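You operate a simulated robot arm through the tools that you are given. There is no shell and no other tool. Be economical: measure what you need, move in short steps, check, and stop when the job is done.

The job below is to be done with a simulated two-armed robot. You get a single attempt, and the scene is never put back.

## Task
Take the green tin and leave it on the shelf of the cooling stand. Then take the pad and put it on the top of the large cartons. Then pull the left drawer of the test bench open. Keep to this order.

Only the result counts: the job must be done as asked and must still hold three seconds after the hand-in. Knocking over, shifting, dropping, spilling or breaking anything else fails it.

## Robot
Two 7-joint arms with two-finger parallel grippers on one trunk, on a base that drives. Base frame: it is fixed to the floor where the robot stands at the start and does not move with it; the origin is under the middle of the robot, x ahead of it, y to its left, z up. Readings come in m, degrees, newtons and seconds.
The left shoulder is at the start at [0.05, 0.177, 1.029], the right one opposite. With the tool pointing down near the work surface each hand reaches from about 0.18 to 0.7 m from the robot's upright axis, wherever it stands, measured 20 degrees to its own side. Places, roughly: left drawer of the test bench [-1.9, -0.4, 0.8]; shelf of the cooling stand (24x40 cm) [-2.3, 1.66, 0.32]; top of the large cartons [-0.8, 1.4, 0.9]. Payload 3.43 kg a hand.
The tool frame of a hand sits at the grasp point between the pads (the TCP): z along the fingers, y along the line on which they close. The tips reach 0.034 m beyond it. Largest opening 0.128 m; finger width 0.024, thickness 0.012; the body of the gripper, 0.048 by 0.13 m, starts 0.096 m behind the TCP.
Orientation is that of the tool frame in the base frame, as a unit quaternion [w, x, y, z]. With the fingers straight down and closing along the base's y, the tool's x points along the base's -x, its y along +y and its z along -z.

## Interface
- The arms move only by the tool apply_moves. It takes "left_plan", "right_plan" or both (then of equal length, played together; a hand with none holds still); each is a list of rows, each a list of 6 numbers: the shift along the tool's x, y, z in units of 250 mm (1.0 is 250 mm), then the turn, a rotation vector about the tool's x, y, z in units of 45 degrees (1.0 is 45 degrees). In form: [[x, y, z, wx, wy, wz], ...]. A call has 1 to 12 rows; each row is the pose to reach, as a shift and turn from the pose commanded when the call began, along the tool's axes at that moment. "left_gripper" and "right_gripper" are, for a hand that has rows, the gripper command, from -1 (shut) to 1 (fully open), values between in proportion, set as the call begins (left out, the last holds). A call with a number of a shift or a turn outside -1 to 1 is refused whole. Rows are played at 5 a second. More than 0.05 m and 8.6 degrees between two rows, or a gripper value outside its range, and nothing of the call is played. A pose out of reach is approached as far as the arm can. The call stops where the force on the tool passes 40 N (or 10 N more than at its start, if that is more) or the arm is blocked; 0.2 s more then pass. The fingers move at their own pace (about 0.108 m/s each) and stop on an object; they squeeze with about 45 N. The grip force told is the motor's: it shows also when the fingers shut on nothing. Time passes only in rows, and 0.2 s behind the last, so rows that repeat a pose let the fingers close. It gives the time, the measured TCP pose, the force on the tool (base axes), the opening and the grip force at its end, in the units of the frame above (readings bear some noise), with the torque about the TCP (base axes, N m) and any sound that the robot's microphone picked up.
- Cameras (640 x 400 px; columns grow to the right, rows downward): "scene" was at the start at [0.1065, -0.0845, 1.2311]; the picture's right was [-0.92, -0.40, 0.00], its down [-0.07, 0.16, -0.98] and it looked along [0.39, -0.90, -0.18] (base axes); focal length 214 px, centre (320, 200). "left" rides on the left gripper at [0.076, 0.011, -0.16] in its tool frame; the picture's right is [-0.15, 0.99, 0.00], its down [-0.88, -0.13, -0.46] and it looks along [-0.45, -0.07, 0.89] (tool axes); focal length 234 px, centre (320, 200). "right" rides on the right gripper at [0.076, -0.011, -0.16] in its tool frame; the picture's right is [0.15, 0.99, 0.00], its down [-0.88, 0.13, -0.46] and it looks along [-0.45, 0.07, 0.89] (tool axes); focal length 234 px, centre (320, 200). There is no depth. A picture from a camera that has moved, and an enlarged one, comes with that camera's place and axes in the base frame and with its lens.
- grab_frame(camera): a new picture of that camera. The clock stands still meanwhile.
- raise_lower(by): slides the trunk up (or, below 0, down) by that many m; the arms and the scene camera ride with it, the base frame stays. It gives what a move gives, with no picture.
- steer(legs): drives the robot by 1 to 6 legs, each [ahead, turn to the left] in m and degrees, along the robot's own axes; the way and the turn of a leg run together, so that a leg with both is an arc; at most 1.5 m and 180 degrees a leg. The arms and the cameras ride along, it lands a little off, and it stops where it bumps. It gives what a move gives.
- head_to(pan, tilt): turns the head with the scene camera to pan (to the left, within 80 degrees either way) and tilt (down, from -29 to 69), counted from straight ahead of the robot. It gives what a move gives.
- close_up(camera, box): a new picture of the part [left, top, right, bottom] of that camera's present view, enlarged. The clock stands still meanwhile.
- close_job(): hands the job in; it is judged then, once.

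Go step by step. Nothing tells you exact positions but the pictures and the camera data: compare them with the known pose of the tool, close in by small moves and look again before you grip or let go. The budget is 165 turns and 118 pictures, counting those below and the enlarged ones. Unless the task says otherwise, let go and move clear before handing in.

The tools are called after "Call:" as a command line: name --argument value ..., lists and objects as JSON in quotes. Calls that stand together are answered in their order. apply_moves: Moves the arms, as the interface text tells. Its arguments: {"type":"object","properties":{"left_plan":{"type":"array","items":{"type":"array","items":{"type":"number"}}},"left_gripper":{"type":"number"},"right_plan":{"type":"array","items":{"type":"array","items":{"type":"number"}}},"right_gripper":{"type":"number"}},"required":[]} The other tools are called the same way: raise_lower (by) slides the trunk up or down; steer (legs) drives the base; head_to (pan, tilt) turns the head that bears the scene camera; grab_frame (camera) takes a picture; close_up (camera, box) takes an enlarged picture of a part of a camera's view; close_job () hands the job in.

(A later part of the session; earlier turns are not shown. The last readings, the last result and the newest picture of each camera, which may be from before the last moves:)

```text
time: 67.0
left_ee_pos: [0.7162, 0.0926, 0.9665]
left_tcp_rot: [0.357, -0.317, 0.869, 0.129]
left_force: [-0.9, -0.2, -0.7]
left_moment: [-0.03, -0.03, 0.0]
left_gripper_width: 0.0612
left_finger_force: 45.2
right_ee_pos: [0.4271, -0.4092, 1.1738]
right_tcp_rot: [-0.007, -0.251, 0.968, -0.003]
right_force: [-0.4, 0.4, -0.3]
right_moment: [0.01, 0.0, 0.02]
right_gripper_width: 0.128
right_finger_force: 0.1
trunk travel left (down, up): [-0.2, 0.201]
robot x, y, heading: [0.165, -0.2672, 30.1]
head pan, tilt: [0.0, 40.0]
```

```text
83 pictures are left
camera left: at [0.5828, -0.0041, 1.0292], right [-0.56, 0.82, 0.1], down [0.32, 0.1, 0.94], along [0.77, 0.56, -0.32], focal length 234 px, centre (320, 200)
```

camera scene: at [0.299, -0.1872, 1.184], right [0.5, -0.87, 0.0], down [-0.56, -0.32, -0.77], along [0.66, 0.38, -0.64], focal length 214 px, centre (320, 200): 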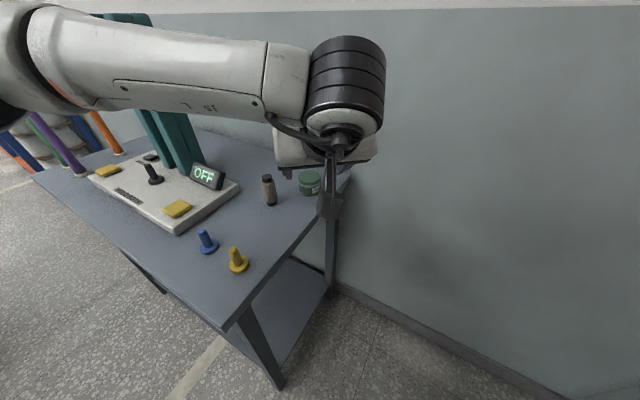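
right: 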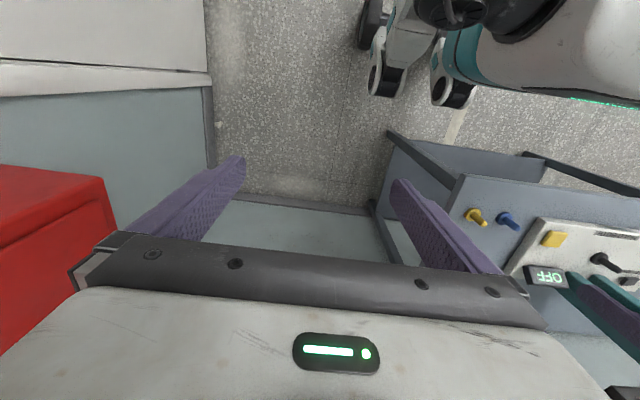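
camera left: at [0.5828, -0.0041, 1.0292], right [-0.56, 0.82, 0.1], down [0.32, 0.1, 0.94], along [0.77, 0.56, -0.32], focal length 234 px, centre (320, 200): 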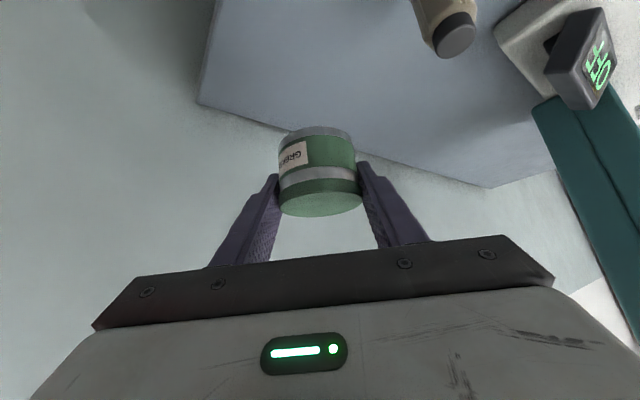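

The tin is up. I draw it back toward the robot for driving.

Call:
apply_moves --left_plan '[[0.08, 0, -0.13, 0, 0, 0], [0.18, 0, -0.25, 0, 0, 0], [0.28, 0, -0.37, 0, 0, 0], [0.38, 0, -0.5, 0, 0, 0], [0.48, 0, -0.62, 0, 0, 0]]'

Call:
head_to --pan 0 --tilt 30

Call:
grab_frame --camera "scene"

```text
time: 68.2
left_ee_pos: [0.5671, -0.0313, 0.9935]
left_tcp_rot: [0.358, -0.317, 0.869, 0.129]
left_force: [-0.2, -0.4, -2.3]
left_moment: [0.01, -0.01, 0.04]
left_gripper_width: 0.0613
left_finger_force: 44.7
right_ee_pos: [0.4271, -0.4098, 1.1739]
right_tcp_rot: [-0.007, -0.251, 0.968, -0.002]
right_force: [0.1, -0.3, -0.5]
right_moment: [-0.02, -0.02, 0.0]
right_gripper_width: 0.128
right_finger_force: 0.1
trunk travel left (down, up): [-0.2, 0.201]
robot x, y, heading: [0.1627, -0.2644, 30.1]
head pan, tilt: [0.0, 40.0]
```

```text
time: 68.9
left_ee_pos: [0.5673, -0.0306, 0.9927]
left_tcp_rot: [0.357, -0.317, 0.869, 0.129]
left_force: [0.7, -0.4, -1.5]
left_moment: [-0.01, 0.02, 0.04]
left_gripper_width: 0.0614
left_finger_force: 44.5
right_ee_pos: [0.4273, -0.4098, 1.1756]
right_tcp_rot: [-0.006, -0.252, 0.968, -0.003]
right_force: [-0.6, 0.2, -0.2]
right_moment: [-0.02, 0.02, -0.02]
right_gripper_width: 0.1281
right_finger_force: 0.0
trunk travel left (down, up): [-0.2, 0.201]
robot x, y, heading: [0.1642, -0.264, 30.2]
head pan, tilt: [0.0, 30.0]
```

```text
82 pictures are left
camera scene: at [0.3039, -0.1844, 1.1992], right [0.5, -0.87, 0.0], down [-0.43, -0.25, -0.87], along [0.75, 0.43, -0.5], focal length 214 px, centre (320, 200)
```

scene: 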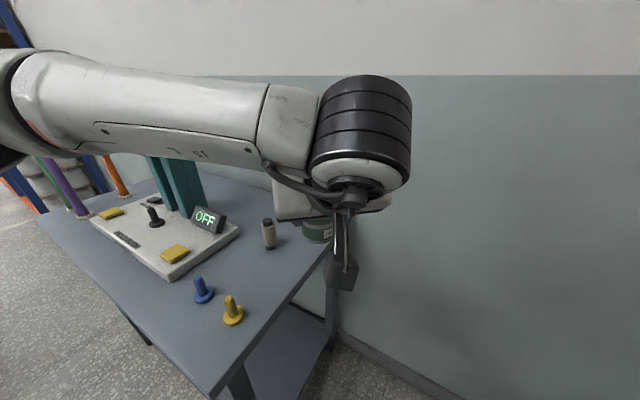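

The way back is free: I reverse, turn left and drive toward the stand.

Call:
steer --legs '[[-0.35, 0], [0, 87.5], [0.778, 0], [0, 54.7], [1.0, 0]]'

Call:
grab_frame --camera "scene"

```text
time: 85.9
left_ee_pos: [-1.9584, 0.4215, 0.9919]
left_tcp_rot: [0.01, 0.925, 0.028, -0.38]
left_force: [-0.2, 0.0, -1.0]
left_moment: [-0.02, 0.0, -0.03]
left_gripper_width: 0.0612
left_finger_force: 45.5
right_ee_pos: [-1.6195, 0.6407, 1.1753]
right_tcp_rot: [-0.001, 0.998, -0.067, 0.007]
right_force: [-1.0, 0.2, -0.4]
right_moment: [-0.01, 0.0, -0.03]
right_gripper_width: 0.1281
right_finger_force: 0.1
trunk travel left (down, up): [-0.2, 0.201]
robot x, y, heading: [-1.5011, 0.3696, 173.3]
head pan, tilt: [0.0, 30.0]
```

```text
81 pictures are left
camera scene: at [-1.6563, 0.3887, 1.1992], right [0.12, 0.99, 0.0], down [0.5, -0.06, -0.87], along [-0.86, 0.1, -0.5], focal length 214 px, centre (320, 200)
```

scene: 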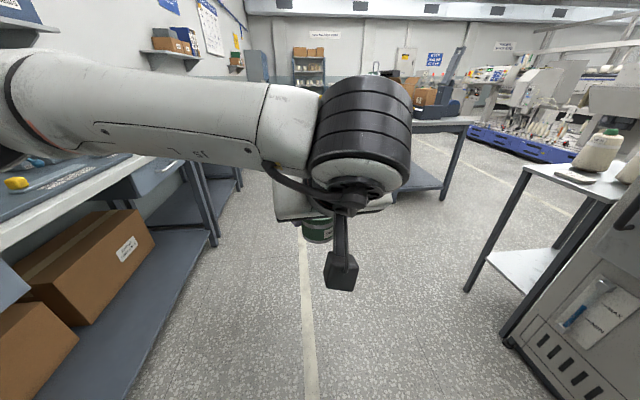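

Call:
steer --legs '[[0.79, 0], [0, -83.3], [0.25, 0]]'

Call:
head_to --pan -10 --tilt 45

Call:
grab_frame --camera "scene"

Call:
grab_frame --camera "left"

```text
time: 95.2
left_ee_pos: [-2.3012, 1.1763, 0.9926]
left_tcp_rot: [-0.243, 0.713, -0.588, -0.293]
left_force: [0.6, -0.2, -1.2]
left_moment: [-0.04, -0.01, 0.04]
left_gripper_width: 0.0617
left_finger_force: 45.3
right_ee_pos: [-2.0394, 0.8682, 1.175]
right_tcp_rot: [-0.005, -0.706, 0.708, -0.006]
right_force: [-0.7, -0.1, -0.1]
right_moment: [-0.04, -0.01, 0.0]
right_gripper_width: 0.128
right_finger_force: 0.0
trunk travel left (down, up): [-0.2, 0.201]
robot x, y, heading: [-2.2899, 0.7106, 90.6]
head pan, tilt: [0.0, 30.0]
```

```text
time: 96.0
left_ee_pos: [-2.3023, 1.1747, 0.9932]
left_tcp_rot: [-0.243, 0.713, -0.589, -0.293]
left_force: [0.0, -0.7, -2.5]
left_moment: [0.0, 0.01, -0.04]
left_gripper_width: 0.0614
left_finger_force: 44.9
right_ee_pos: [-2.0386, 0.8676, 1.1747]
right_tcp_rot: [-0.005, -0.706, 0.709, -0.006]
right_force: [-0.1, -0.4, 0.0]
right_moment: [0.0, 0.01, 0.0]
right_gripper_width: 0.1281
right_finger_force: 0.1
trunk travel left (down, up): [-0.2, 0.201]
robot x, y, heading: [-2.2927, 0.7116, 90.8]
head pan, tilt: [-10.0, 45.0]
```

```text
80 pictures are left
camera scene: at [-2.2812, 0.8613, 1.1767], right [0.99, -0.16, 0.0], down [-0.11, -0.7, -0.71], along [0.11, 0.7, -0.71], focal length 214 px, centre (320, 200)
```

scene: 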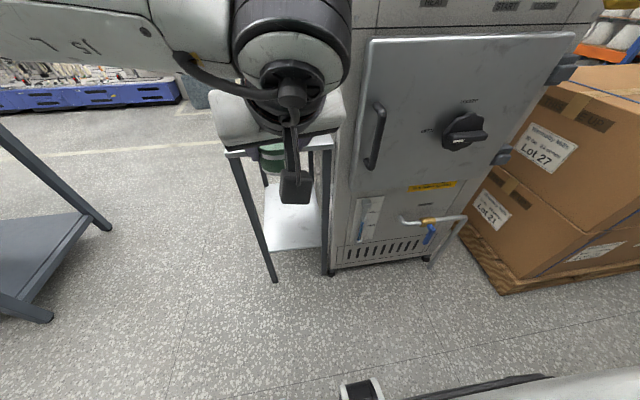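

```text
79 pictures are left
camera left: at [-2.2794, 1.0107, 1.0546], right [-0.99, -0.08, 0.1], down [0.07, 0.32, 0.94], along [-0.11, 0.94, -0.32], focal length 234 px, centre (320, 200)
```

left: 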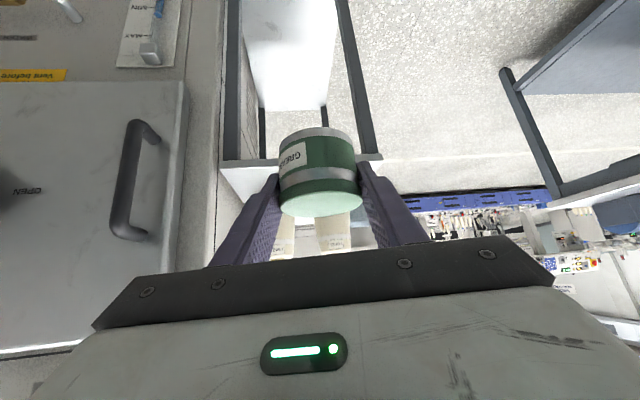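

The hand lines up with the stand (centre x≈−2.29). I lower the trunk, then the hand.

Call:
raise_lower --by -0.2

Call:
apply_moves --left_plan '[[0.13, 0, 0.13, 0, 0, 0], [0.26, 0, 0.26, 0, 0, 0], [0.39, 0, 0.39, 0, 0, 0], [0.52, 0, 0.52, 0, 0, 0], [0.65, 0, 0.65, 0, 0, 0], [0.78, 0, 0.78, 0, 0, 0], [0.91, 0, 0.91, 0, 0, 0], [0.98, 0, 0.98, 0, 0, 0]]'

Call:
grab_frame --camera "left"

Call:
grab_frame --camera "scene"

```text
time: 98.1
left_ee_pos: [-2.3014, 1.1746, 0.7928]
left_tcp_rot: [-0.244, 0.713, -0.589, -0.293]
left_force: [-0.2, 0.5, -2.4]
left_moment: [-0.01, 0.03, -0.01]
left_gripper_width: 0.0612
left_finger_force: 45.1
right_ee_pos: [-2.039, 0.8665, 0.974]
right_tcp_rot: [-0.003, -0.706, 0.708, -0.006]
right_force: [-0.1, -0.5, -0.1]
right_moment: [-0.03, 0.01, 0.02]
right_gripper_width: 0.1281
right_finger_force: 0.0
trunk travel left (down, up): [0.0, 0.401]
robot x, y, heading: [-2.2941, 0.7101, 90.8]
head pan, tilt: [-10.0, 45.0]
```

```text
time: 99.9
left_ee_pos: [-2.2997, 1.1726, 0.4463]
left_tcp_rot: [-0.245, 0.713, -0.589, -0.293]
left_force: [0.3, 0.4, -2.0]
left_moment: [0.02, -0.01, 0.02]
left_gripper_width: 0.0615
left_finger_force: 44.4
right_ee_pos: [-2.0399, 0.867, 0.9743]
right_tcp_rot: [-0.004, -0.706, 0.708, -0.006]
right_force: [0.1, 0.3, -0.5]
right_moment: [0.03, 0.01, 0.0]
right_gripper_width: 0.1279
right_finger_force: 0.0
trunk travel left (down, up): [0.0, 0.401]
robot x, y, heading: [-2.2907, 0.7086, 90.9]
head pan, tilt: [-10.0, 45.0]
```

```text
78 pictures are left
camera left: at [-2.2776, 1.009, 0.508], right [-0.99, -0.08, 0.1], down [0.07, 0.32, 0.94], along [-0.11, 0.94, -0.31], focal length 234 px, centre (320, 200)
```

left: 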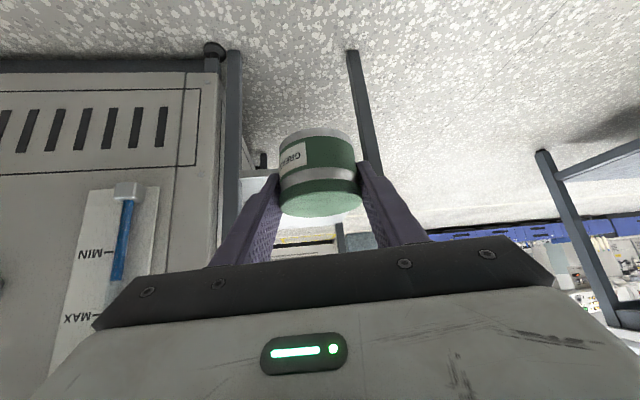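

```text
77 pictures are left
camera scene: at [-2.2812, 0.8613, 0.9767], right [0.99, -0.16, 0.0], down [-0.11, -0.7, -0.71], along [0.11, 0.7, -0.71], focal length 214 px, centre (320, 200)
```

scene: 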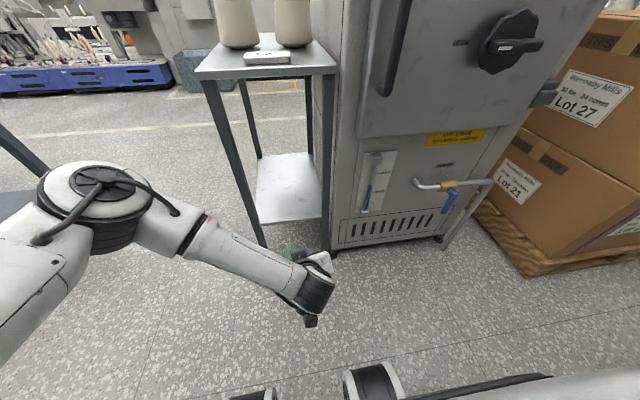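

The shelf is empty and clear; front edge at y≈1.42, centre x≈−2.305. I drive 0.25 m in, with the tin 7 cm above the shelf.

Call:
steer --legs '[[0.25, 0]]'

Call:
head_to --pan 0 --tilt 50

Call:
grab_frame --camera "scene"

Call:
grab_frame --camera "left"

```text
time: 101.7
left_ee_pos: [-2.3023, 1.4218, 0.4478]
left_tcp_rot: [-0.244, 0.713, -0.589, -0.292]
left_force: [0.1, -0.3, -0.5]
left_moment: [0.03, 0.03, -0.03]
left_gripper_width: 0.0613
left_finger_force: 44.9
right_ee_pos: [-2.0435, 1.1174, 0.9743]
right_tcp_rot: [-0.005, -0.705, 0.709, -0.005]
right_force: [-0.3, -0.5, -0.9]
right_moment: [-0.03, 0.02, -0.02]
right_gripper_width: 0.128
right_finger_force: 0.0
trunk travel left (down, up): [0.0, 0.401]
robot x, y, heading: [-2.2941, 0.9606, 90.7]
head pan, tilt: [-10.0, 45.0]
```

```text
time: 102.5
left_ee_pos: [-2.3031, 1.4221, 0.4465]
left_tcp_rot: [-0.244, 0.712, -0.59, -0.291]
left_force: [0.0, 0.1, -1.1]
left_moment: [-0.01, 0.0, -0.01]
left_gripper_width: 0.0614
left_finger_force: 44.9
right_ee_pos: [-2.0421, 1.1166, 0.9743]
right_tcp_rot: [-0.005, -0.706, 0.708, -0.004]
right_force: [0.0, 0.3, 0.2]
right_moment: [-0.01, 0.01, 0.01]
right_gripper_width: 0.128
right_finger_force: 0.1
trunk travel left (down, up): [0.0, 0.401]
robot x, y, heading: [-2.2938, 0.9591, 90.6]
head pan, tilt: [0.0, 50.0]
```

```text
76 pictures are left
camera scene: at [-2.2984, 1.1069, 0.9698], right [1.0, 0.01, 0.0], down [0.01, -0.77, -0.64], along [-0.01, 0.64, -0.77], focal length 214 px, centre (320, 200)
```

scene: 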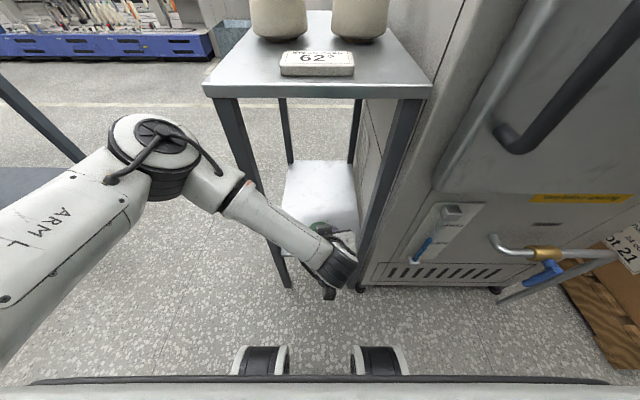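

```text
75 pictures are left
camera left: at [-2.2808, 1.2577, 0.5084], right [-0.99, -0.08, 0.1], down [0.07, 0.32, 0.94], along [-0.11, 0.94, -0.32], focal length 234 px, centre (320, 200)
```

left: 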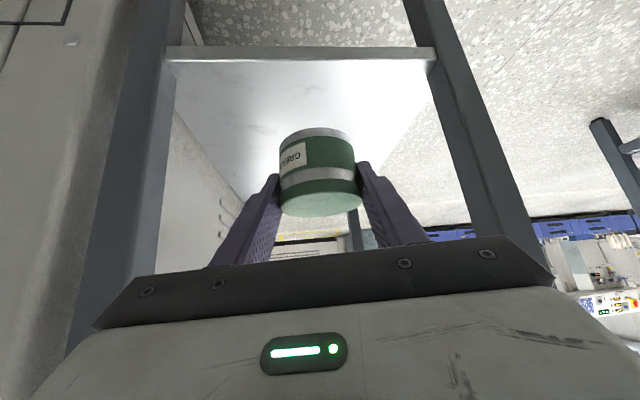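

The left forearm would get too close to the stand's left leg. I back out, raise the trunk and lower the hand instead, so the arm is straighter and the elbow stays clear.

Call:
steer --legs '[[-0.25, 0]]'

Call:
raise_lower --by 0.16

Call:
apply_moves --left_plan '[[0.12, 0, 0.12, 0, 0, 0], [0.24, 0, 0.24, 0, 0, 0], [0.36, 0, 0.36, 0, 0, 0], [0.45, 0, 0.45, 0, 0, 0]]'

Call:
grab_frame --camera "scene"

```text
time: 104.3
left_ee_pos: [-2.2993, 1.1736, 0.4475]
left_tcp_rot: [-0.243, 0.714, -0.588, -0.293]
left_force: [0.8, 0.6, -1.1]
left_moment: [0.02, -0.02, -0.04]
left_gripper_width: 0.0614
left_finger_force: 44.6
right_ee_pos: [-2.0395, 0.8692, 0.9749]
right_tcp_rot: [-0.004, -0.707, 0.708, -0.006]
right_force: [-0.2, -0.1, -0.7]
right_moment: [0.02, -0.02, -0.01]
right_gripper_width: 0.1285
right_finger_force: 0.1
trunk travel left (down, up): [0.0, 0.401]
robot x, y, heading: [-2.2921, 0.7127, 90.9]
head pan, tilt: [0.0, 50.0]
```

```text
time: 106.1
left_ee_pos: [-2.3005, 1.1744, 0.6063]
left_tcp_rot: [-0.243, 0.714, -0.588, -0.293]
left_force: [0.1, 0.4, -1.1]
left_moment: [-0.03, -0.04, 0.02]
left_gripper_width: 0.0613
left_finger_force: 45.1
right_ee_pos: [-2.0403, 0.8703, 1.1333]
right_tcp_rot: [-0.004, -0.707, 0.707, -0.006]
right_force: [0.1, -0.6, -0.9]
right_moment: [0.02, 0.02, 0.01]
right_gripper_width: 0.1283
right_finger_force: 0.0
trunk travel left (down, up): [-0.16, 0.241]
robot x, y, heading: [-2.2947, 0.7096, 90.7]
head pan, tilt: [0.0, 50.0]
```

```text
time: 107.1
left_ee_pos: [-2.2997, 1.1733, 0.4471]
left_tcp_rot: [-0.243, 0.713, -0.589, -0.292]
left_force: [0.7, 0.3, -0.8]
left_moment: [0.01, 0.02, 0.01]
left_gripper_width: 0.0613
left_finger_force: 44.2
right_ee_pos: [-2.0386, 0.8693, 1.1344]
right_tcp_rot: [-0.004, -0.706, 0.708, -0.006]
right_force: [-0.2, -0.6, 1.2]
right_moment: [0.04, 0.01, 0.02]
right_gripper_width: 0.1283
right_finger_force: 0.0
trunk travel left (down, up): [-0.16, 0.241]
robot x, y, heading: [-2.2915, 0.7123, 91.0]
head pan, tilt: [0.0, 50.0]
```

```text
74 pictures are left
camera scene: at [-2.2953, 0.8594, 1.1298], right [1.0, 0.01, 0.0], down [0.01, -0.77, -0.64], along [-0.01, 0.64, -0.77], focal length 214 px, centre (320, 200)
```

scene: 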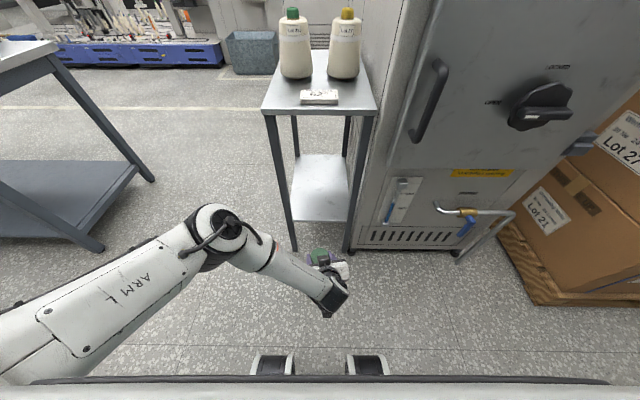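

The elbow lies further back now. I drive 0.14 m, then reach forward with the arm.

Call:
steer --legs '[[0.14, 0]]'

Call:
apply_moves --left_plan '[[-0.112, -0.03, 0.11, 0, 0, 0], [-0.223, -0.06, 0.221, 0, 0, 0], [-0.3, -0.08, 0.297, 0, 0, 0]]'

Call:
grab_frame --camera "scene"

Call:
grab_frame --camera "left"

```text
time: 108.4
left_ee_pos: [-2.303, 1.3143, 0.4469]
left_tcp_rot: [-0.243, 0.714, -0.588, -0.292]
left_force: [0.8, 0.4, -1.4]
left_moment: [0.01, 0.0, 0.0]
left_gripper_width: 0.0616
left_finger_force: 45.5
right_ee_pos: [-2.0417, 1.0109, 1.1338]
right_tcp_rot: [0.005, 0.707, -0.707, 0.006]
right_force: [0.2, 0.5, -0.4]
right_moment: [-0.05, -0.01, 0.02]
right_gripper_width: 0.1283
right_finger_force: 0.1
trunk travel left (down, up): [-0.16, 0.241]
robot x, y, heading: [-2.2929, 0.8493, 90.8]
head pan, tilt: [0.0, 50.0]
```

```text
time: 109.2
left_ee_pos: [-2.3034, 1.4235, 0.4463]
left_tcp_rot: [-0.242, 0.714, -0.589, -0.292]
left_force: [-0.3, -0.8, -0.8]
left_moment: [0.02, 0.0, 0.0]
left_gripper_width: 0.0612
left_finger_force: 45.2
right_ee_pos: [-2.0415, 1.0111, 1.1356]
right_tcp_rot: [-0.004, -0.707, 0.707, -0.006]
right_force: [-0.5, 0.2, -0.4]
right_moment: [0.02, 0.03, -0.05]
right_gripper_width: 0.1279
right_finger_force: 0.1
trunk travel left (down, up): [-0.16, 0.241]
robot x, y, heading: [-2.2925, 0.8513, 90.9]
head pan, tilt: [0.0, 50.0]
```

```text
73 pictures are left
camera scene: at [-2.2975, 1.0004, 1.1297], right [1.0, 0.02, 0.0], down [0.01, -0.77, -0.64], along [-0.01, 0.64, -0.77], focal length 214 px, centre (320, 200)
```

scene: 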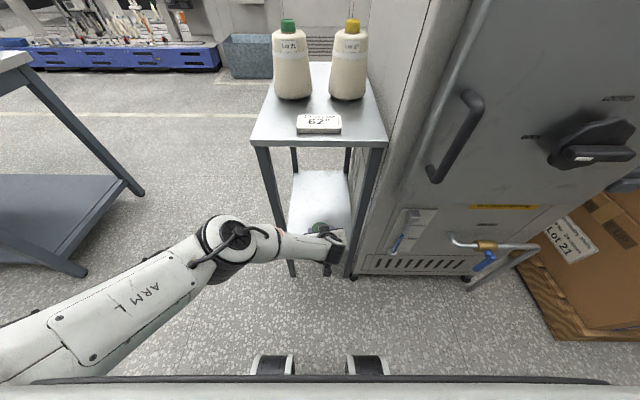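

```text
72 pictures are left
camera left: at [-2.2804, 1.2586, 0.5078], right [-0.99, -0.09, 0.1], down [0.07, 0.33, 0.94], along [-0.11, 0.94, -0.32], focal length 234 px, centre (320, 200)
```

left: 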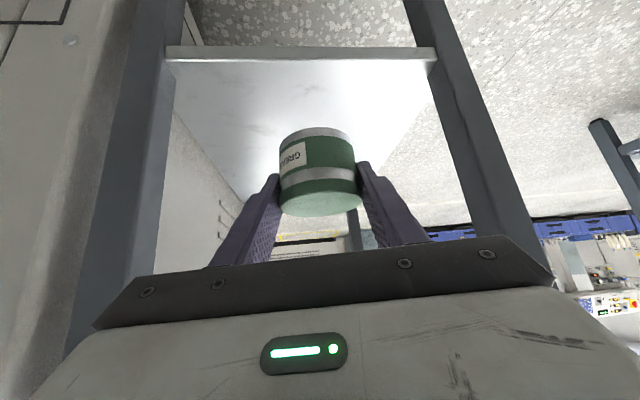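

Elbow and forearm are clear of the leg. I reach 9 cm further, then lower.

Call:
apply_moves --left_plan '[[-0.126, -0.034, 0.125, 0, 0, 0], [-0.251, -0.067, 0.249, 0, 0, 0], [-0.17, -0.067, 0.33, 0, 0, 0], [-0.1, -0.067, 0.4, 0, 0, 0]]'

Call:
grab_frame --camera "left"

Call:
close_up --camera "scene" --box '[200, 150, 420, 290]'

```text
time: 109.8
left_ee_pos: [-2.3916, 1.4751, 0.426]
left_tcp_rot: [-0.205, 0.733, -0.567, -0.313]
left_force: [7.5, -12.7, 10.9]
left_moment: [0.77, 0.34, 0.65]
left_gripper_width: 0.0614
left_finger_force: 45.0
left hand out of reach, approached as far as the arm can: row 2
right_ee_pos: [-2.0398, 1.0087, 1.1344]
right_tcp_rot: [-0.004, -0.706, 0.708, -0.005]
right_force: [-0.4, 0.7, -0.1]
right_moment: [0.01, 0.01, -0.03]
right_gripper_width: 0.1279
right_finger_force: 0.1
trunk travel left (down, up): [-0.16, 0.241]
robot x, y, heading: [-2.2941, 0.8524, 91.0]
head pan, tilt: [0.0, 50.0]
stopped in row 2 (left hand): the force on the tool passed its limit (the readings are from after the stop); the commanded pose is now the measured one
```

```text
71 pictures are left
camera left: at [-2.3518, 1.3152, 0.4898], right [-0.97, -0.17, 0.16], down [0.09, 0.36, 0.93], along [-0.21, 0.92, -0.33], focal length 234 px, centre (320, 200)
```

left: 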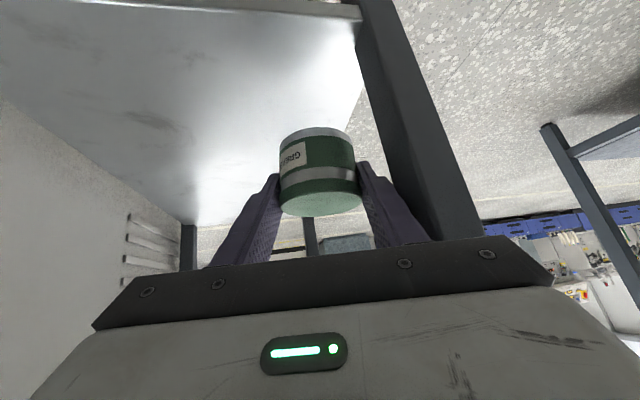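

```text
2.86 times, centred on (310, 220) of scene
camera zoom: at [-2.2967, 0.9988, 1.1302], right [1.0, 0.01, 0.0], down [0.01, -0.77, -0.64], along [-0.01, 0.64, -0.77], focal length 613 px, centre (349, 143)
```

zoom: 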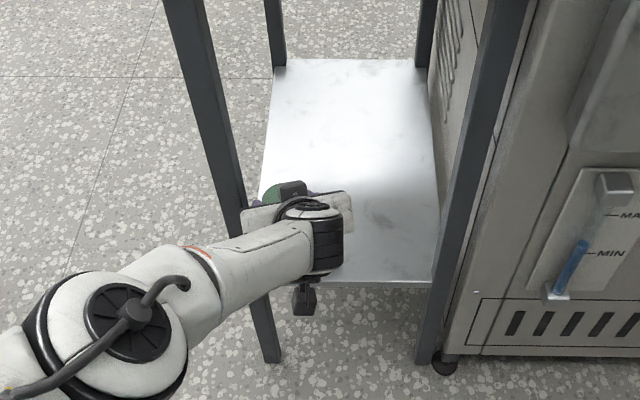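

At the end of reach the arm swung left and the hand touched the left leg. I free it back to the middle, restoring orientation, and check the stand has not shifted.

Call:
apply_moves --left_plan '[[0.04, -0.1, -0.06, 0.04, -0.006, 0.01], [0.08, -0.2, -0.12, 0.08, -0.012, 0.02], [0.11, -0.294, -0.184, 0.129, -0.02, 0.029]]'

Call:
grab_frame --camera "scene"

```text
time: 110.8
left_ee_pos: [-2.338, 1.451, 0.426]
left_tcp_rot: [-0.228, 0.719, -0.581, -0.306]
left_force: [0.5, -0.1, -1.1]
left_moment: [0.01, -0.02, 0.03]
left_gripper_width: 0.0611
left_finger_force: 45.0
right_ee_pos: [-2.0411, 1.0106, 1.1334]
right_tcp_rot: [-0.004, -0.707, 0.708, -0.006]
right_force: [-0.7, -0.6, -0.7]
right_moment: [0.02, -0.05, -0.02]
right_gripper_width: 0.1278
right_finger_force: 0.1
trunk travel left (down, up): [-0.16, 0.241]
robot x, y, heading: [-2.2979, 0.8526, 91.0]
head pan, tilt: [0.0, 50.0]
stopped in row 3 (left hand): the arm was blocked; the commanded pose is now the measured one
```

```text
69 pictures are left
camera scene: at [-2.2974, 1.0003, 1.1297], right [1.0, 0.02, 0.0], down [0.01, -0.77, -0.64], along [-0.01, 0.64, -0.77], focal length 214 px, centre (320, 200)
```

scene: 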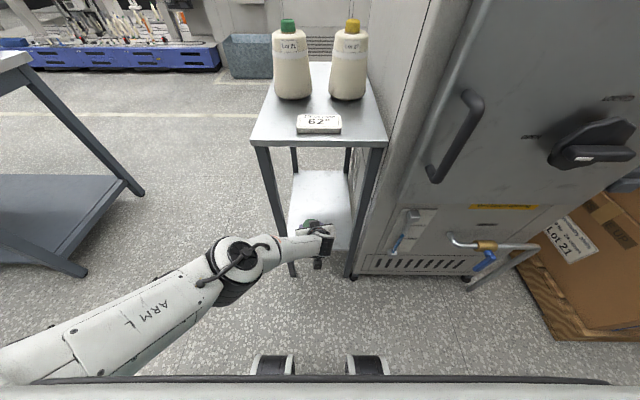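

The stand has not moved. A small turn to the right re-centres the hand; then I drive in 6 cm.

Call:
steer --legs '[[0, -3.5], [0.07, 0]]'

Call:
grab_frame --camera "left"

Call:
close_up --camera "scene" --box '[200, 150, 420, 290]'

```text
time: 112.2
left_ee_pos: [-2.2981, 1.5211, 0.4267]
left_tcp_rot: [-0.238, 0.7, -0.604, -0.298]
left_force: [-0.6, -0.2, -0.9]
left_moment: [-0.02, 0.04, 0.0]
left_gripper_width: 0.0615
left_finger_force: 44.9
right_ee_pos: [-2.0283, 1.0663, 1.1345]
right_tcp_rot: [-0.005, -0.685, 0.728, -0.006]
right_force: [-0.3, 0.0, -0.5]
right_moment: [0.01, 0.0, -0.01]
right_gripper_width: 0.128
right_finger_force: 0.2
trunk travel left (down, up): [-0.16, 0.241]
robot x, y, heading: [-2.2932, 0.9237, 87.5]
head pan, tilt: [0.0, 50.0]
```

```text
68 pictures are left
camera left: at [-2.279, 1.358, 0.4881], right [-0.99, -0.05, 0.13], down [0.11, 0.33, 0.94], along [-0.09, 0.94, -0.32], focal length 234 px, centre (320, 200)
```

left: 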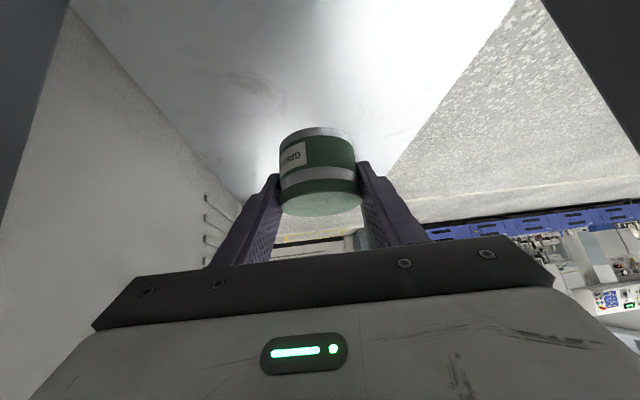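

```text
2.86 times, centred on (310, 220) of scene
camera zoom: at [-2.2852, 1.0707, 1.1297], right [1.0, -0.05, 0.0], down [-0.03, -0.77, -0.64], along [0.03, 0.64, -0.77], focal length 613 px, centre (349, 143)
```

zoom: 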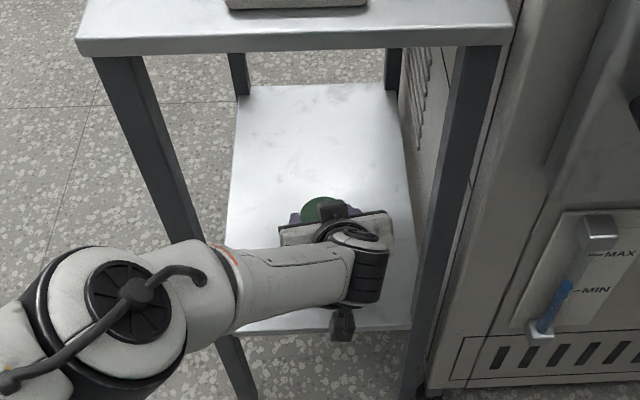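

Well centred. I lower 5 cm, then in fine steps until the shelf carries the tin.

Call:
apply_moves --left_plan '[[0.07, -0.003, 0.071, 0, 0, 0], [0.141, -0.005, 0.142, 0, 0, 0]]'

Call:
grab_frame --camera "left"

Call:
close_up --camera "scene" --box '[200, 150, 420, 290]'

```text
time: 113.0
left_ee_pos: [-2.3408, 1.521, 0.3973]
left_tcp_rot: [-0.226, 0.705, -0.596, -0.311]
left_force: [0.3, -0.6, -0.1]
left_moment: [-0.05, -0.03, 0.01]
left_gripper_width: 0.0614
left_finger_force: 44.8
left hand out of reach, approached as far as the arm can: row 1, 2
right_ee_pos: [-2.0279, 1.0662, 1.1339]
right_tcp_rot: [-0.004, -0.684, 0.729, -0.005]
right_force: [0.3, 0.5, 0.4]
right_moment: [0.01, 0.02, -0.02]
right_gripper_width: 0.128
right_finger_force: 0.0
trunk travel left (down, up): [-0.16, 0.241]
robot x, y, heading: [-2.2924, 0.92, 87.6]
head pan, tilt: [0.0, 50.0]
stopped in row 2 (left hand): the arm was blocked; the commanded pose is now the measured one
```

```text
66 pictures are left
camera left: at [-2.3165, 1.357, 0.4585], right [-0.98, -0.08, 0.16], down [0.12, 0.33, 0.94], along [-0.13, 0.94, -0.31], focal length 234 px, centre (320, 200)
```

left: 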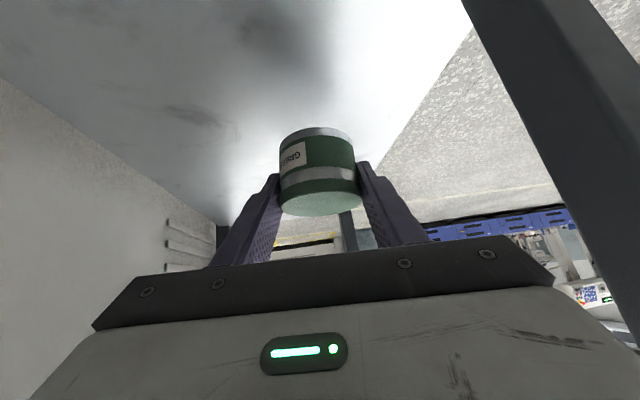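

```text
2.86 times, centred on (310, 220) of scene
camera zoom: at [-2.2853, 1.0705, 1.1297], right [1.0, -0.05, 0.0], down [-0.03, -0.77, -0.64], along [0.03, 0.64, -0.77], focal length 613 px, centre (349, 143)
```

zoom: 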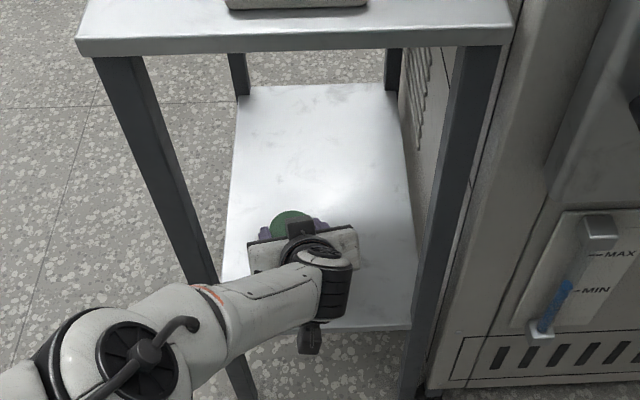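

The arm is at its limit, so I use the base and trunk: turn right 4° to re-centre and lower the trunk.

Call:
steer --legs '[[0, -4]]'

Call:
raise_lower --by -0.025

Call:
grab_frame --camera "left"

Call:
close_up --camera "scene" --box '[200, 150, 420, 290]'

```text
time: 113.9
left_ee_pos: [-2.2994, 1.5259, 0.3992]
left_tcp_rot: [-0.237, 0.684, -0.619, -0.304]
left_force: [0.4, 0.1, -1.7]
left_moment: [0.02, 0.03, 0.03]
left_gripper_width: 0.0612
left_finger_force: 45.5
right_ee_pos: [-2.0189, 1.0472, 1.1344]
right_tcp_rot: [-0.005, -0.659, 0.752, -0.006]
right_force: [0.4, 0.5, 0.3]
right_moment: [0.0, 0.02, -0.01]
right_gripper_width: 0.128
right_finger_force: 0.2
trunk travel left (down, up): [-0.16, 0.241]
robot x, y, heading: [-2.2939, 0.9222, 83.4]
head pan, tilt: [0.0, 50.0]
```

```text
time: 114.6
left_ee_pos: [-2.3005, 1.5246, 0.3743]
left_tcp_rot: [-0.236, 0.685, -0.619, -0.304]
left_force: [0.0, 0.3, -1.5]
left_moment: [0.0, -0.01, 0.0]
left_gripper_width: 0.061
left_finger_force: 45.4
right_ee_pos: [-2.0205, 1.0465, 1.1095]
right_tcp_rot: [-0.005, -0.659, 0.752, -0.005]
right_force: [-0.3, 0.2, 0.9]
right_moment: [0.02, 0.01, -0.03]
right_gripper_width: 0.1278
right_finger_force: 0.0
trunk travel left (down, up): [-0.135, 0.266]
robot x, y, heading: [-2.2885, 0.9231, 83.2]
head pan, tilt: [0.0, 50.0]
```

```text
64 pictures are left
camera left: at [-2.2871, 1.3601, 0.4347], right [-0.99, -0.02, 0.16], down [0.14, 0.32, 0.94], along [-0.07, 0.95, -0.31], focal length 234 px, centre (320, 200)
```

left: 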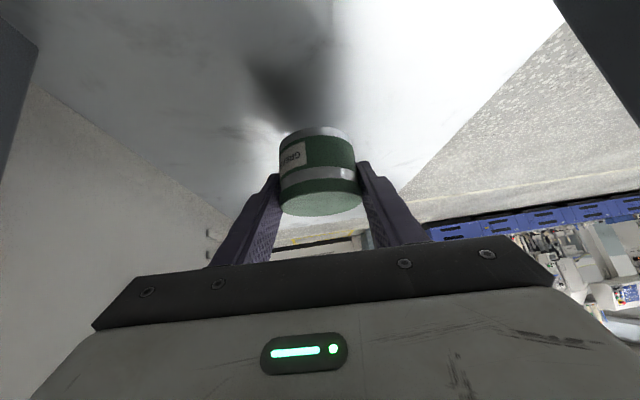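

```text
2.86 times, centred on (310, 220) of scene
camera zoom: at [-2.2751, 1.0696, 1.1047], right [0.99, -0.11, 0.0], down [-0.09, -0.76, -0.64], along [0.07, 0.64, -0.77], focal length 613 px, centre (349, 143)
```

zoom: 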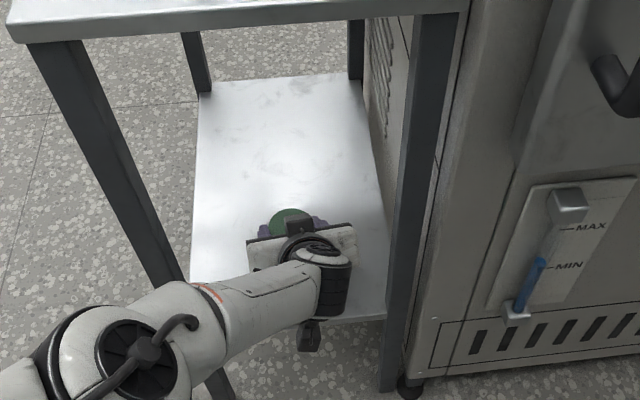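

Shadow closing on the tin; lowering in small trunk steps while watching the force.

Call:
raise_lower --by -0.008

Call:
raise_lower --by -0.005

Call:
grab_frame --camera "left"

```text
time: 115.2
left_ee_pos: [-2.3008, 1.5255, 0.3676]
left_tcp_rot: [-0.237, 0.684, -0.619, -0.304]
left_force: [-0.2, -0.4, -1.2]
left_moment: [-0.02, 0.07, 0.02]
left_gripper_width: 0.0611
left_finger_force: 44.5
right_ee_pos: [-2.0199, 1.0468, 1.102]
right_tcp_rot: [-0.005, -0.659, 0.752, -0.005]
right_force: [0.2, -0.4, 0.1]
right_moment: [0.02, 0.03, -0.02]
right_gripper_width: 0.1279
right_finger_force: 0.0
trunk travel left (down, up): [-0.127, 0.274]
robot x, y, heading: [-2.2952, 0.923, 83.6]
head pan, tilt: [0.0, 50.0]
```

```text
time: 115.7
left_ee_pos: [-2.3009, 1.5251, 0.3615]
left_tcp_rot: [-0.237, 0.684, -0.619, -0.304]
left_force: [0.0, 0.1, -2.5]
left_moment: [-0.02, 0.03, 0.01]
left_gripper_width: 0.0611
left_finger_force: 45.3
right_ee_pos: [-2.0187, 1.0467, 1.0962]
right_tcp_rot: [-0.004, -0.66, 0.752, -0.005]
right_force: [0.5, 0.0, 0.0]
right_moment: [0.02, -0.02, -0.01]
right_gripper_width: 0.128
right_finger_force: 0.0
trunk travel left (down, up): [-0.122, 0.279]
robot x, y, heading: [-2.2915, 0.9244, 83.4]
head pan, tilt: [0.0, 50.0]
```

```text
62 pictures are left
camera left: at [-2.2868, 1.3602, 0.4219], right [-0.99, -0.02, 0.16], down [0.14, 0.31, 0.94], along [-0.07, 0.95, -0.31], focal length 234 px, centre (320, 200)
```

left: 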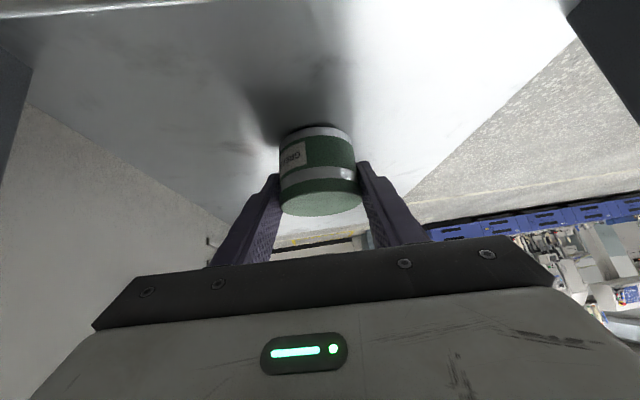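

Call:
raise_lower --by -0.004

Call:
raise_lower --by -0.003

Call:
close_up --camera "left" --box '[220, 80, 420, 230]'

```text
time: 116.2
left_ee_pos: [-2.3005, 1.5269, 0.3602]
left_tcp_rot: [-0.238, 0.684, -0.617, -0.307]
left_force: [-1.1, -8.2, 21.6]
left_moment: [-0.36, -0.57, -0.2]
left_gripper_width: 0.0611
left_finger_force: 45.1
right_ee_pos: [-2.0182, 1.0438, 1.0932]
right_tcp_rot: [-0.004, -0.659, 0.752, -0.005]
right_force: [-1.4, 0.7, 0.5]
right_moment: [-0.01, -0.02, -0.02]
right_gripper_width: 0.1281
right_finger_force: 0.0
trunk travel left (down, up): [-0.118, 0.283]
robot x, y, heading: [-2.2918, 0.9204, 83.4]
head pan, tilt: [0.0, 50.0]
```

```text
time: 116.8
left_ee_pos: [-2.3014, 1.5278, 0.3592]
left_tcp_rot: [-0.239, 0.684, -0.618, -0.307]
left_force: [-6.3, -7.7, 30.8]
left_moment: [-0.34, -0.58, -0.15]
left_gripper_width: 0.0612
left_finger_force: 45.5
right_ee_pos: [-2.0197, 1.0449, 1.09]
right_tcp_rot: [-0.003, -0.659, 0.752, -0.004]
right_force: [-0.2, -1.0, 0.0]
right_moment: [-0.02, -0.01, 0.01]
right_gripper_width: 0.1281
right_finger_force: 0.0
trunk travel left (down, up): [-0.115, 0.286]
robot x, y, heading: [-2.2918, 0.9236, 83.4]
head pan, tilt: [0.0, 50.0]
```

```text
2.67 times, centred on (320, 155) of left
camera zoom: at [-2.2876, 1.3619, 0.4176], right [-0.99, -0.02, 0.16], down [0.14, 0.31, 0.94], along [-0.07, 0.95, -0.3], focal length 624 px, centre (320, 320)
```

zoom: 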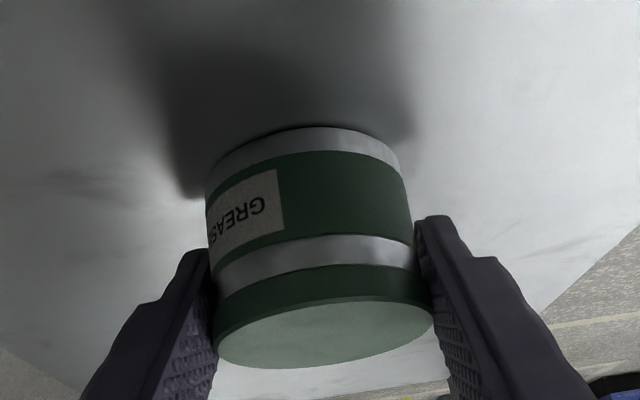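

The shelf carries the tin. I ease 3 mm up and open the fingers.

Call:
raise_lower --by 0.004

Call:
apply_moves --left_plan '[[0, 0, 0, 0, 0, 0], [0, 0, 0, 0, 0, 0], [0, 0, 0, 0, 0, 0]]' --left_gripper 0.45

Call:
grab_frame --camera "left"

```text
time: 117.3
left_ee_pos: [-2.3006, 1.5259, 0.3594]
left_tcp_rot: [-0.238, 0.685, -0.619, -0.304]
left_force: [1.7, 2.7, 6.0]
left_moment: [0.19, -0.18, 0.07]
left_gripper_width: 0.0612
left_finger_force: 45.1
right_ee_pos: [-2.0192, 1.0461, 1.092]
right_tcp_rot: [-0.005, -0.66, 0.751, -0.005]
right_force: [0.4, 0.6, 0.1]
right_moment: [-0.01, -0.01, 0.0]
right_gripper_width: 0.128
right_finger_force: 0.0
trunk travel left (down, up): [-0.119, 0.282]
robot x, y, heading: [-2.2928, 0.9253, 83.3]
head pan, tilt: [0.0, 50.0]
```

```text
time: 118.1
left_ee_pos: [-2.301, 1.5239, 0.358]
left_tcp_rot: [-0.236, 0.685, -0.619, -0.304]
left_force: [-0.5, 0.1, -0.1]
left_moment: [0.02, 0.01, 0.0]
left_gripper_width: 0.0928
left_finger_force: 0.1
right_ee_pos: [-2.0195, 1.0471, 1.093]
right_tcp_rot: [-0.004, -0.659, 0.752, -0.006]
right_force: [-0.1, 0.2, -0.4]
right_moment: [0.0, -0.01, 0.03]
right_gripper_width: 0.128
right_finger_force: 0.1
trunk travel left (down, up): [-0.119, 0.282]
robot x, y, heading: [-2.2927, 0.9246, 83.4]
head pan, tilt: [0.0, 50.0]
```

```text
60 pictures are left
camera left: at [-2.2865, 1.359, 0.4183], right [-0.99, -0.02, 0.16], down [0.14, 0.32, 0.94], along [-0.07, 0.95, -0.31], focal length 234 px, centre (320, 200)
```

left: 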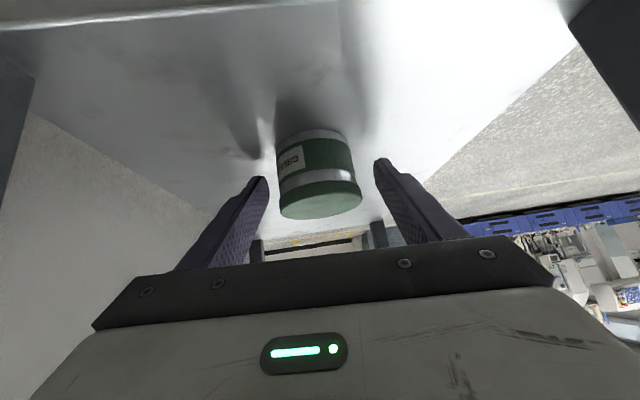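

The tin stands on the shelf. I withdraw along the finger axis.

Call:
apply_moves --left_plan '[[0, 0, -0.1, 0, 0, 0], [0, 0, -0.22, 0, 0, 0], [0, 0, -0.36, 0, 0, 0], [0, 0, -0.5, 0, 0, 0]]'

Call:
grab_frame --camera "left"

```text
time: 119.1
left_ee_pos: [-2.2851, 1.4375, 0.4462]
left_tcp_rot: [-0.238, 0.684, -0.619, -0.304]
left_force: [0.4, -0.1, 0.5]
left_moment: [0.0, 0.0, -0.01]
left_gripper_width: 0.093
left_finger_force: 0.0
right_ee_pos: [-2.0202, 1.048, 1.0935]
right_tcp_rot: [-0.004, -0.66, 0.751, -0.006]
right_force: [-0.4, -0.4, 0.7]
right_moment: [0.01, -0.01, -0.01]
right_gripper_width: 0.1281
right_finger_force: 0.1
trunk travel left (down, up): [-0.119, 0.282]
robot x, y, heading: [-2.2923, 0.9217, 83.3]
head pan, tilt: [0.0, 50.0]
```

```text
59 pictures are left
camera left: at [-2.2711, 1.2725, 0.5066], right [-0.99, -0.02, 0.16], down [0.14, 0.31, 0.94], along [-0.07, 0.95, -0.31], focal length 234 px, centre (320, 200)
```

left: 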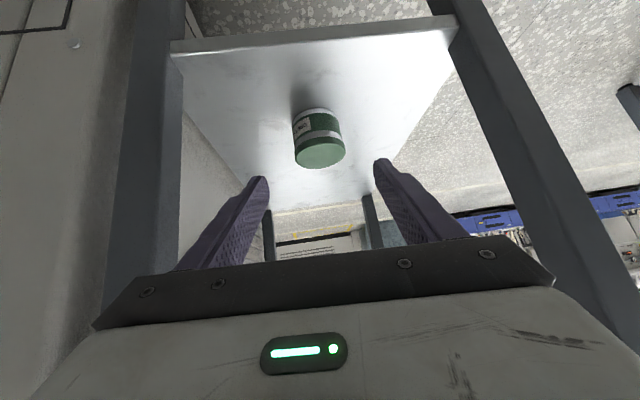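

The tin is placed. I back away from the stand and raise the trunk.

Call:
steer --legs '[[-0.5, 0]]'

Call:
raise_lower --by 0.2

Call:
apply_moves --left_plan '[[-0.12, 0.01, -0.12, 0, 0, 0], [-0.24, 0.02, -0.24, 0, 0, 0], [-0.36, 0.03, -0.36, 0, 0, 0], [-0.48, 0.04, -0.48, 0.026, 0.142, 0.037], [-0.6, 0.04, -0.6, 0.051, 0.285, 0.074], [-0.71, 0.05, -0.7, 0.077, 0.427, 0.111], [-0.71, 0.05, -0.7, 0.103, 0.569, 0.149], [-0.71, 0.05, -0.7, 0.129, 0.711, 0.186], [-0.71, 0.05, -0.7, 0.154, 0.854, 0.223], [-0.71, 0.05, -0.7, 0.18, 0.996, 0.26]]' --left_gripper 1

Call:
head_to --pan 0 --tilt 35

Call:
grab_frame --camera "scene"

```text
time: 122.0
left_ee_pos: [-2.3406, 0.9435, 0.4451]
left_tcp_rot: [-0.239, 0.683, -0.62, -0.304]
left_force: [0.1, -0.1, -0.7]
left_moment: [0.01, 0.0, 0.0]
left_gripper_width: 0.0929
left_finger_force: 0.1
right_ee_pos: [-2.0774, 0.5523, 1.0935]
right_tcp_rot: [-0.004, -0.658, 0.753, -0.005]
right_force: [-0.1, -0.2, 0.0]
right_moment: [0.0, -0.04, -0.01]
right_gripper_width: 0.128
right_finger_force: 0.2
trunk travel left (down, up): [-0.119, 0.282]
robot x, y, heading: [-2.3489, 0.427, 83.3]
head pan, tilt: [0.0, 50.0]
```

```text
time: 124.2
left_ee_pos: [-2.3417, 0.9441, 0.6463]
left_tcp_rot: [-0.238, 0.683, -0.62, -0.303]
left_force: [-0.5, -0.8, 0.2]
left_moment: [0.0, -0.04, 0.0]
left_gripper_width: 0.0926
left_finger_force: 0.0
right_ee_pos: [-2.0778, 0.5522, 1.2938]
right_tcp_rot: [-0.005, -0.658, 0.753, -0.005]
right_force: [-0.1, -0.2, -0.3]
right_moment: [0.01, 0.03, 0.0]
right_gripper_width: 0.128
right_finger_force: 0.0
trunk travel left (down, up): [-0.319, 0.082]
robot x, y, heading: [-2.3505, 0.4278, 83.1]
head pan, tilt: [0.0, 50.0]
```

```text
time: 126.4
left_ee_pos: [-2.3401, 0.9445, 0.896]
left_tcp_rot: [-0.001, -0.664, 0.748, -0.001]
left_force: [-0.5, 0.0, -1.2]
left_moment: [-0.02, 0.01, -0.03]
left_gripper_width: 0.1279
left_finger_force: 0.0
right_ee_pos: [-2.0772, 0.5515, 1.2925]
right_tcp_rot: [-0.004, -0.659, 0.752, -0.005]
right_force: [-0.4, 0.2, -0.7]
right_moment: [0.02, 0.02, -0.03]
right_gripper_width: 0.128
right_finger_force: 0.0
trunk travel left (down, up): [-0.319, 0.082]
robot x, y, heading: [-2.3489, 0.4264, 83.3]
head pan, tilt: [0.0, 50.0]
```

```text
time: 127.2
left_ee_pos: [-2.3399, 0.944, 0.8959]
left_tcp_rot: [0.0, -0.665, 0.747, 0.001]
left_force: [-0.3, -0.1, 1.0]
left_moment: [0.03, -0.02, -0.01]
left_gripper_width: 0.1281
left_finger_force: 0.1
right_ee_pos: [-2.0777, 0.5513, 1.2932]
right_tcp_rot: [-0.005, -0.658, 0.753, -0.005]
right_force: [-0.4, 0.0, -0.2]
right_moment: [-0.01, 0.0, -0.03]
right_gripper_width: 0.128
right_finger_force: 0.0
trunk travel left (down, up): [-0.319, 0.082]
robot x, y, heading: [-2.3509, 0.427, 83.2]
head pan, tilt: [0.0, 35.0]
```

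```text
58 pictures are left
camera scene: at [-2.3311, 0.5864, 1.3104], right [0.99, -0.12, 0.0], down [-0.07, -0.57, -0.82], along [0.1, 0.81, -0.57], focal length 214 px, centre (320, 200)
```

scene: 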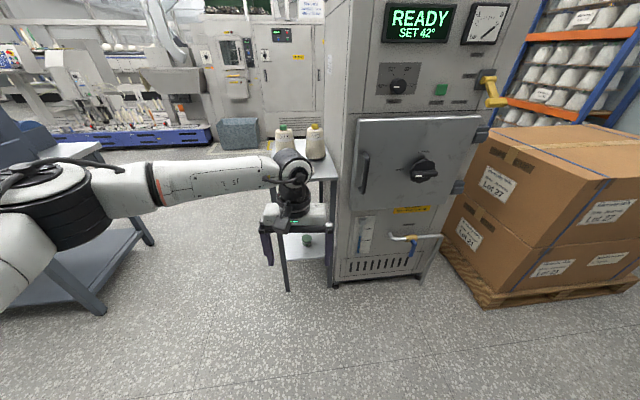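

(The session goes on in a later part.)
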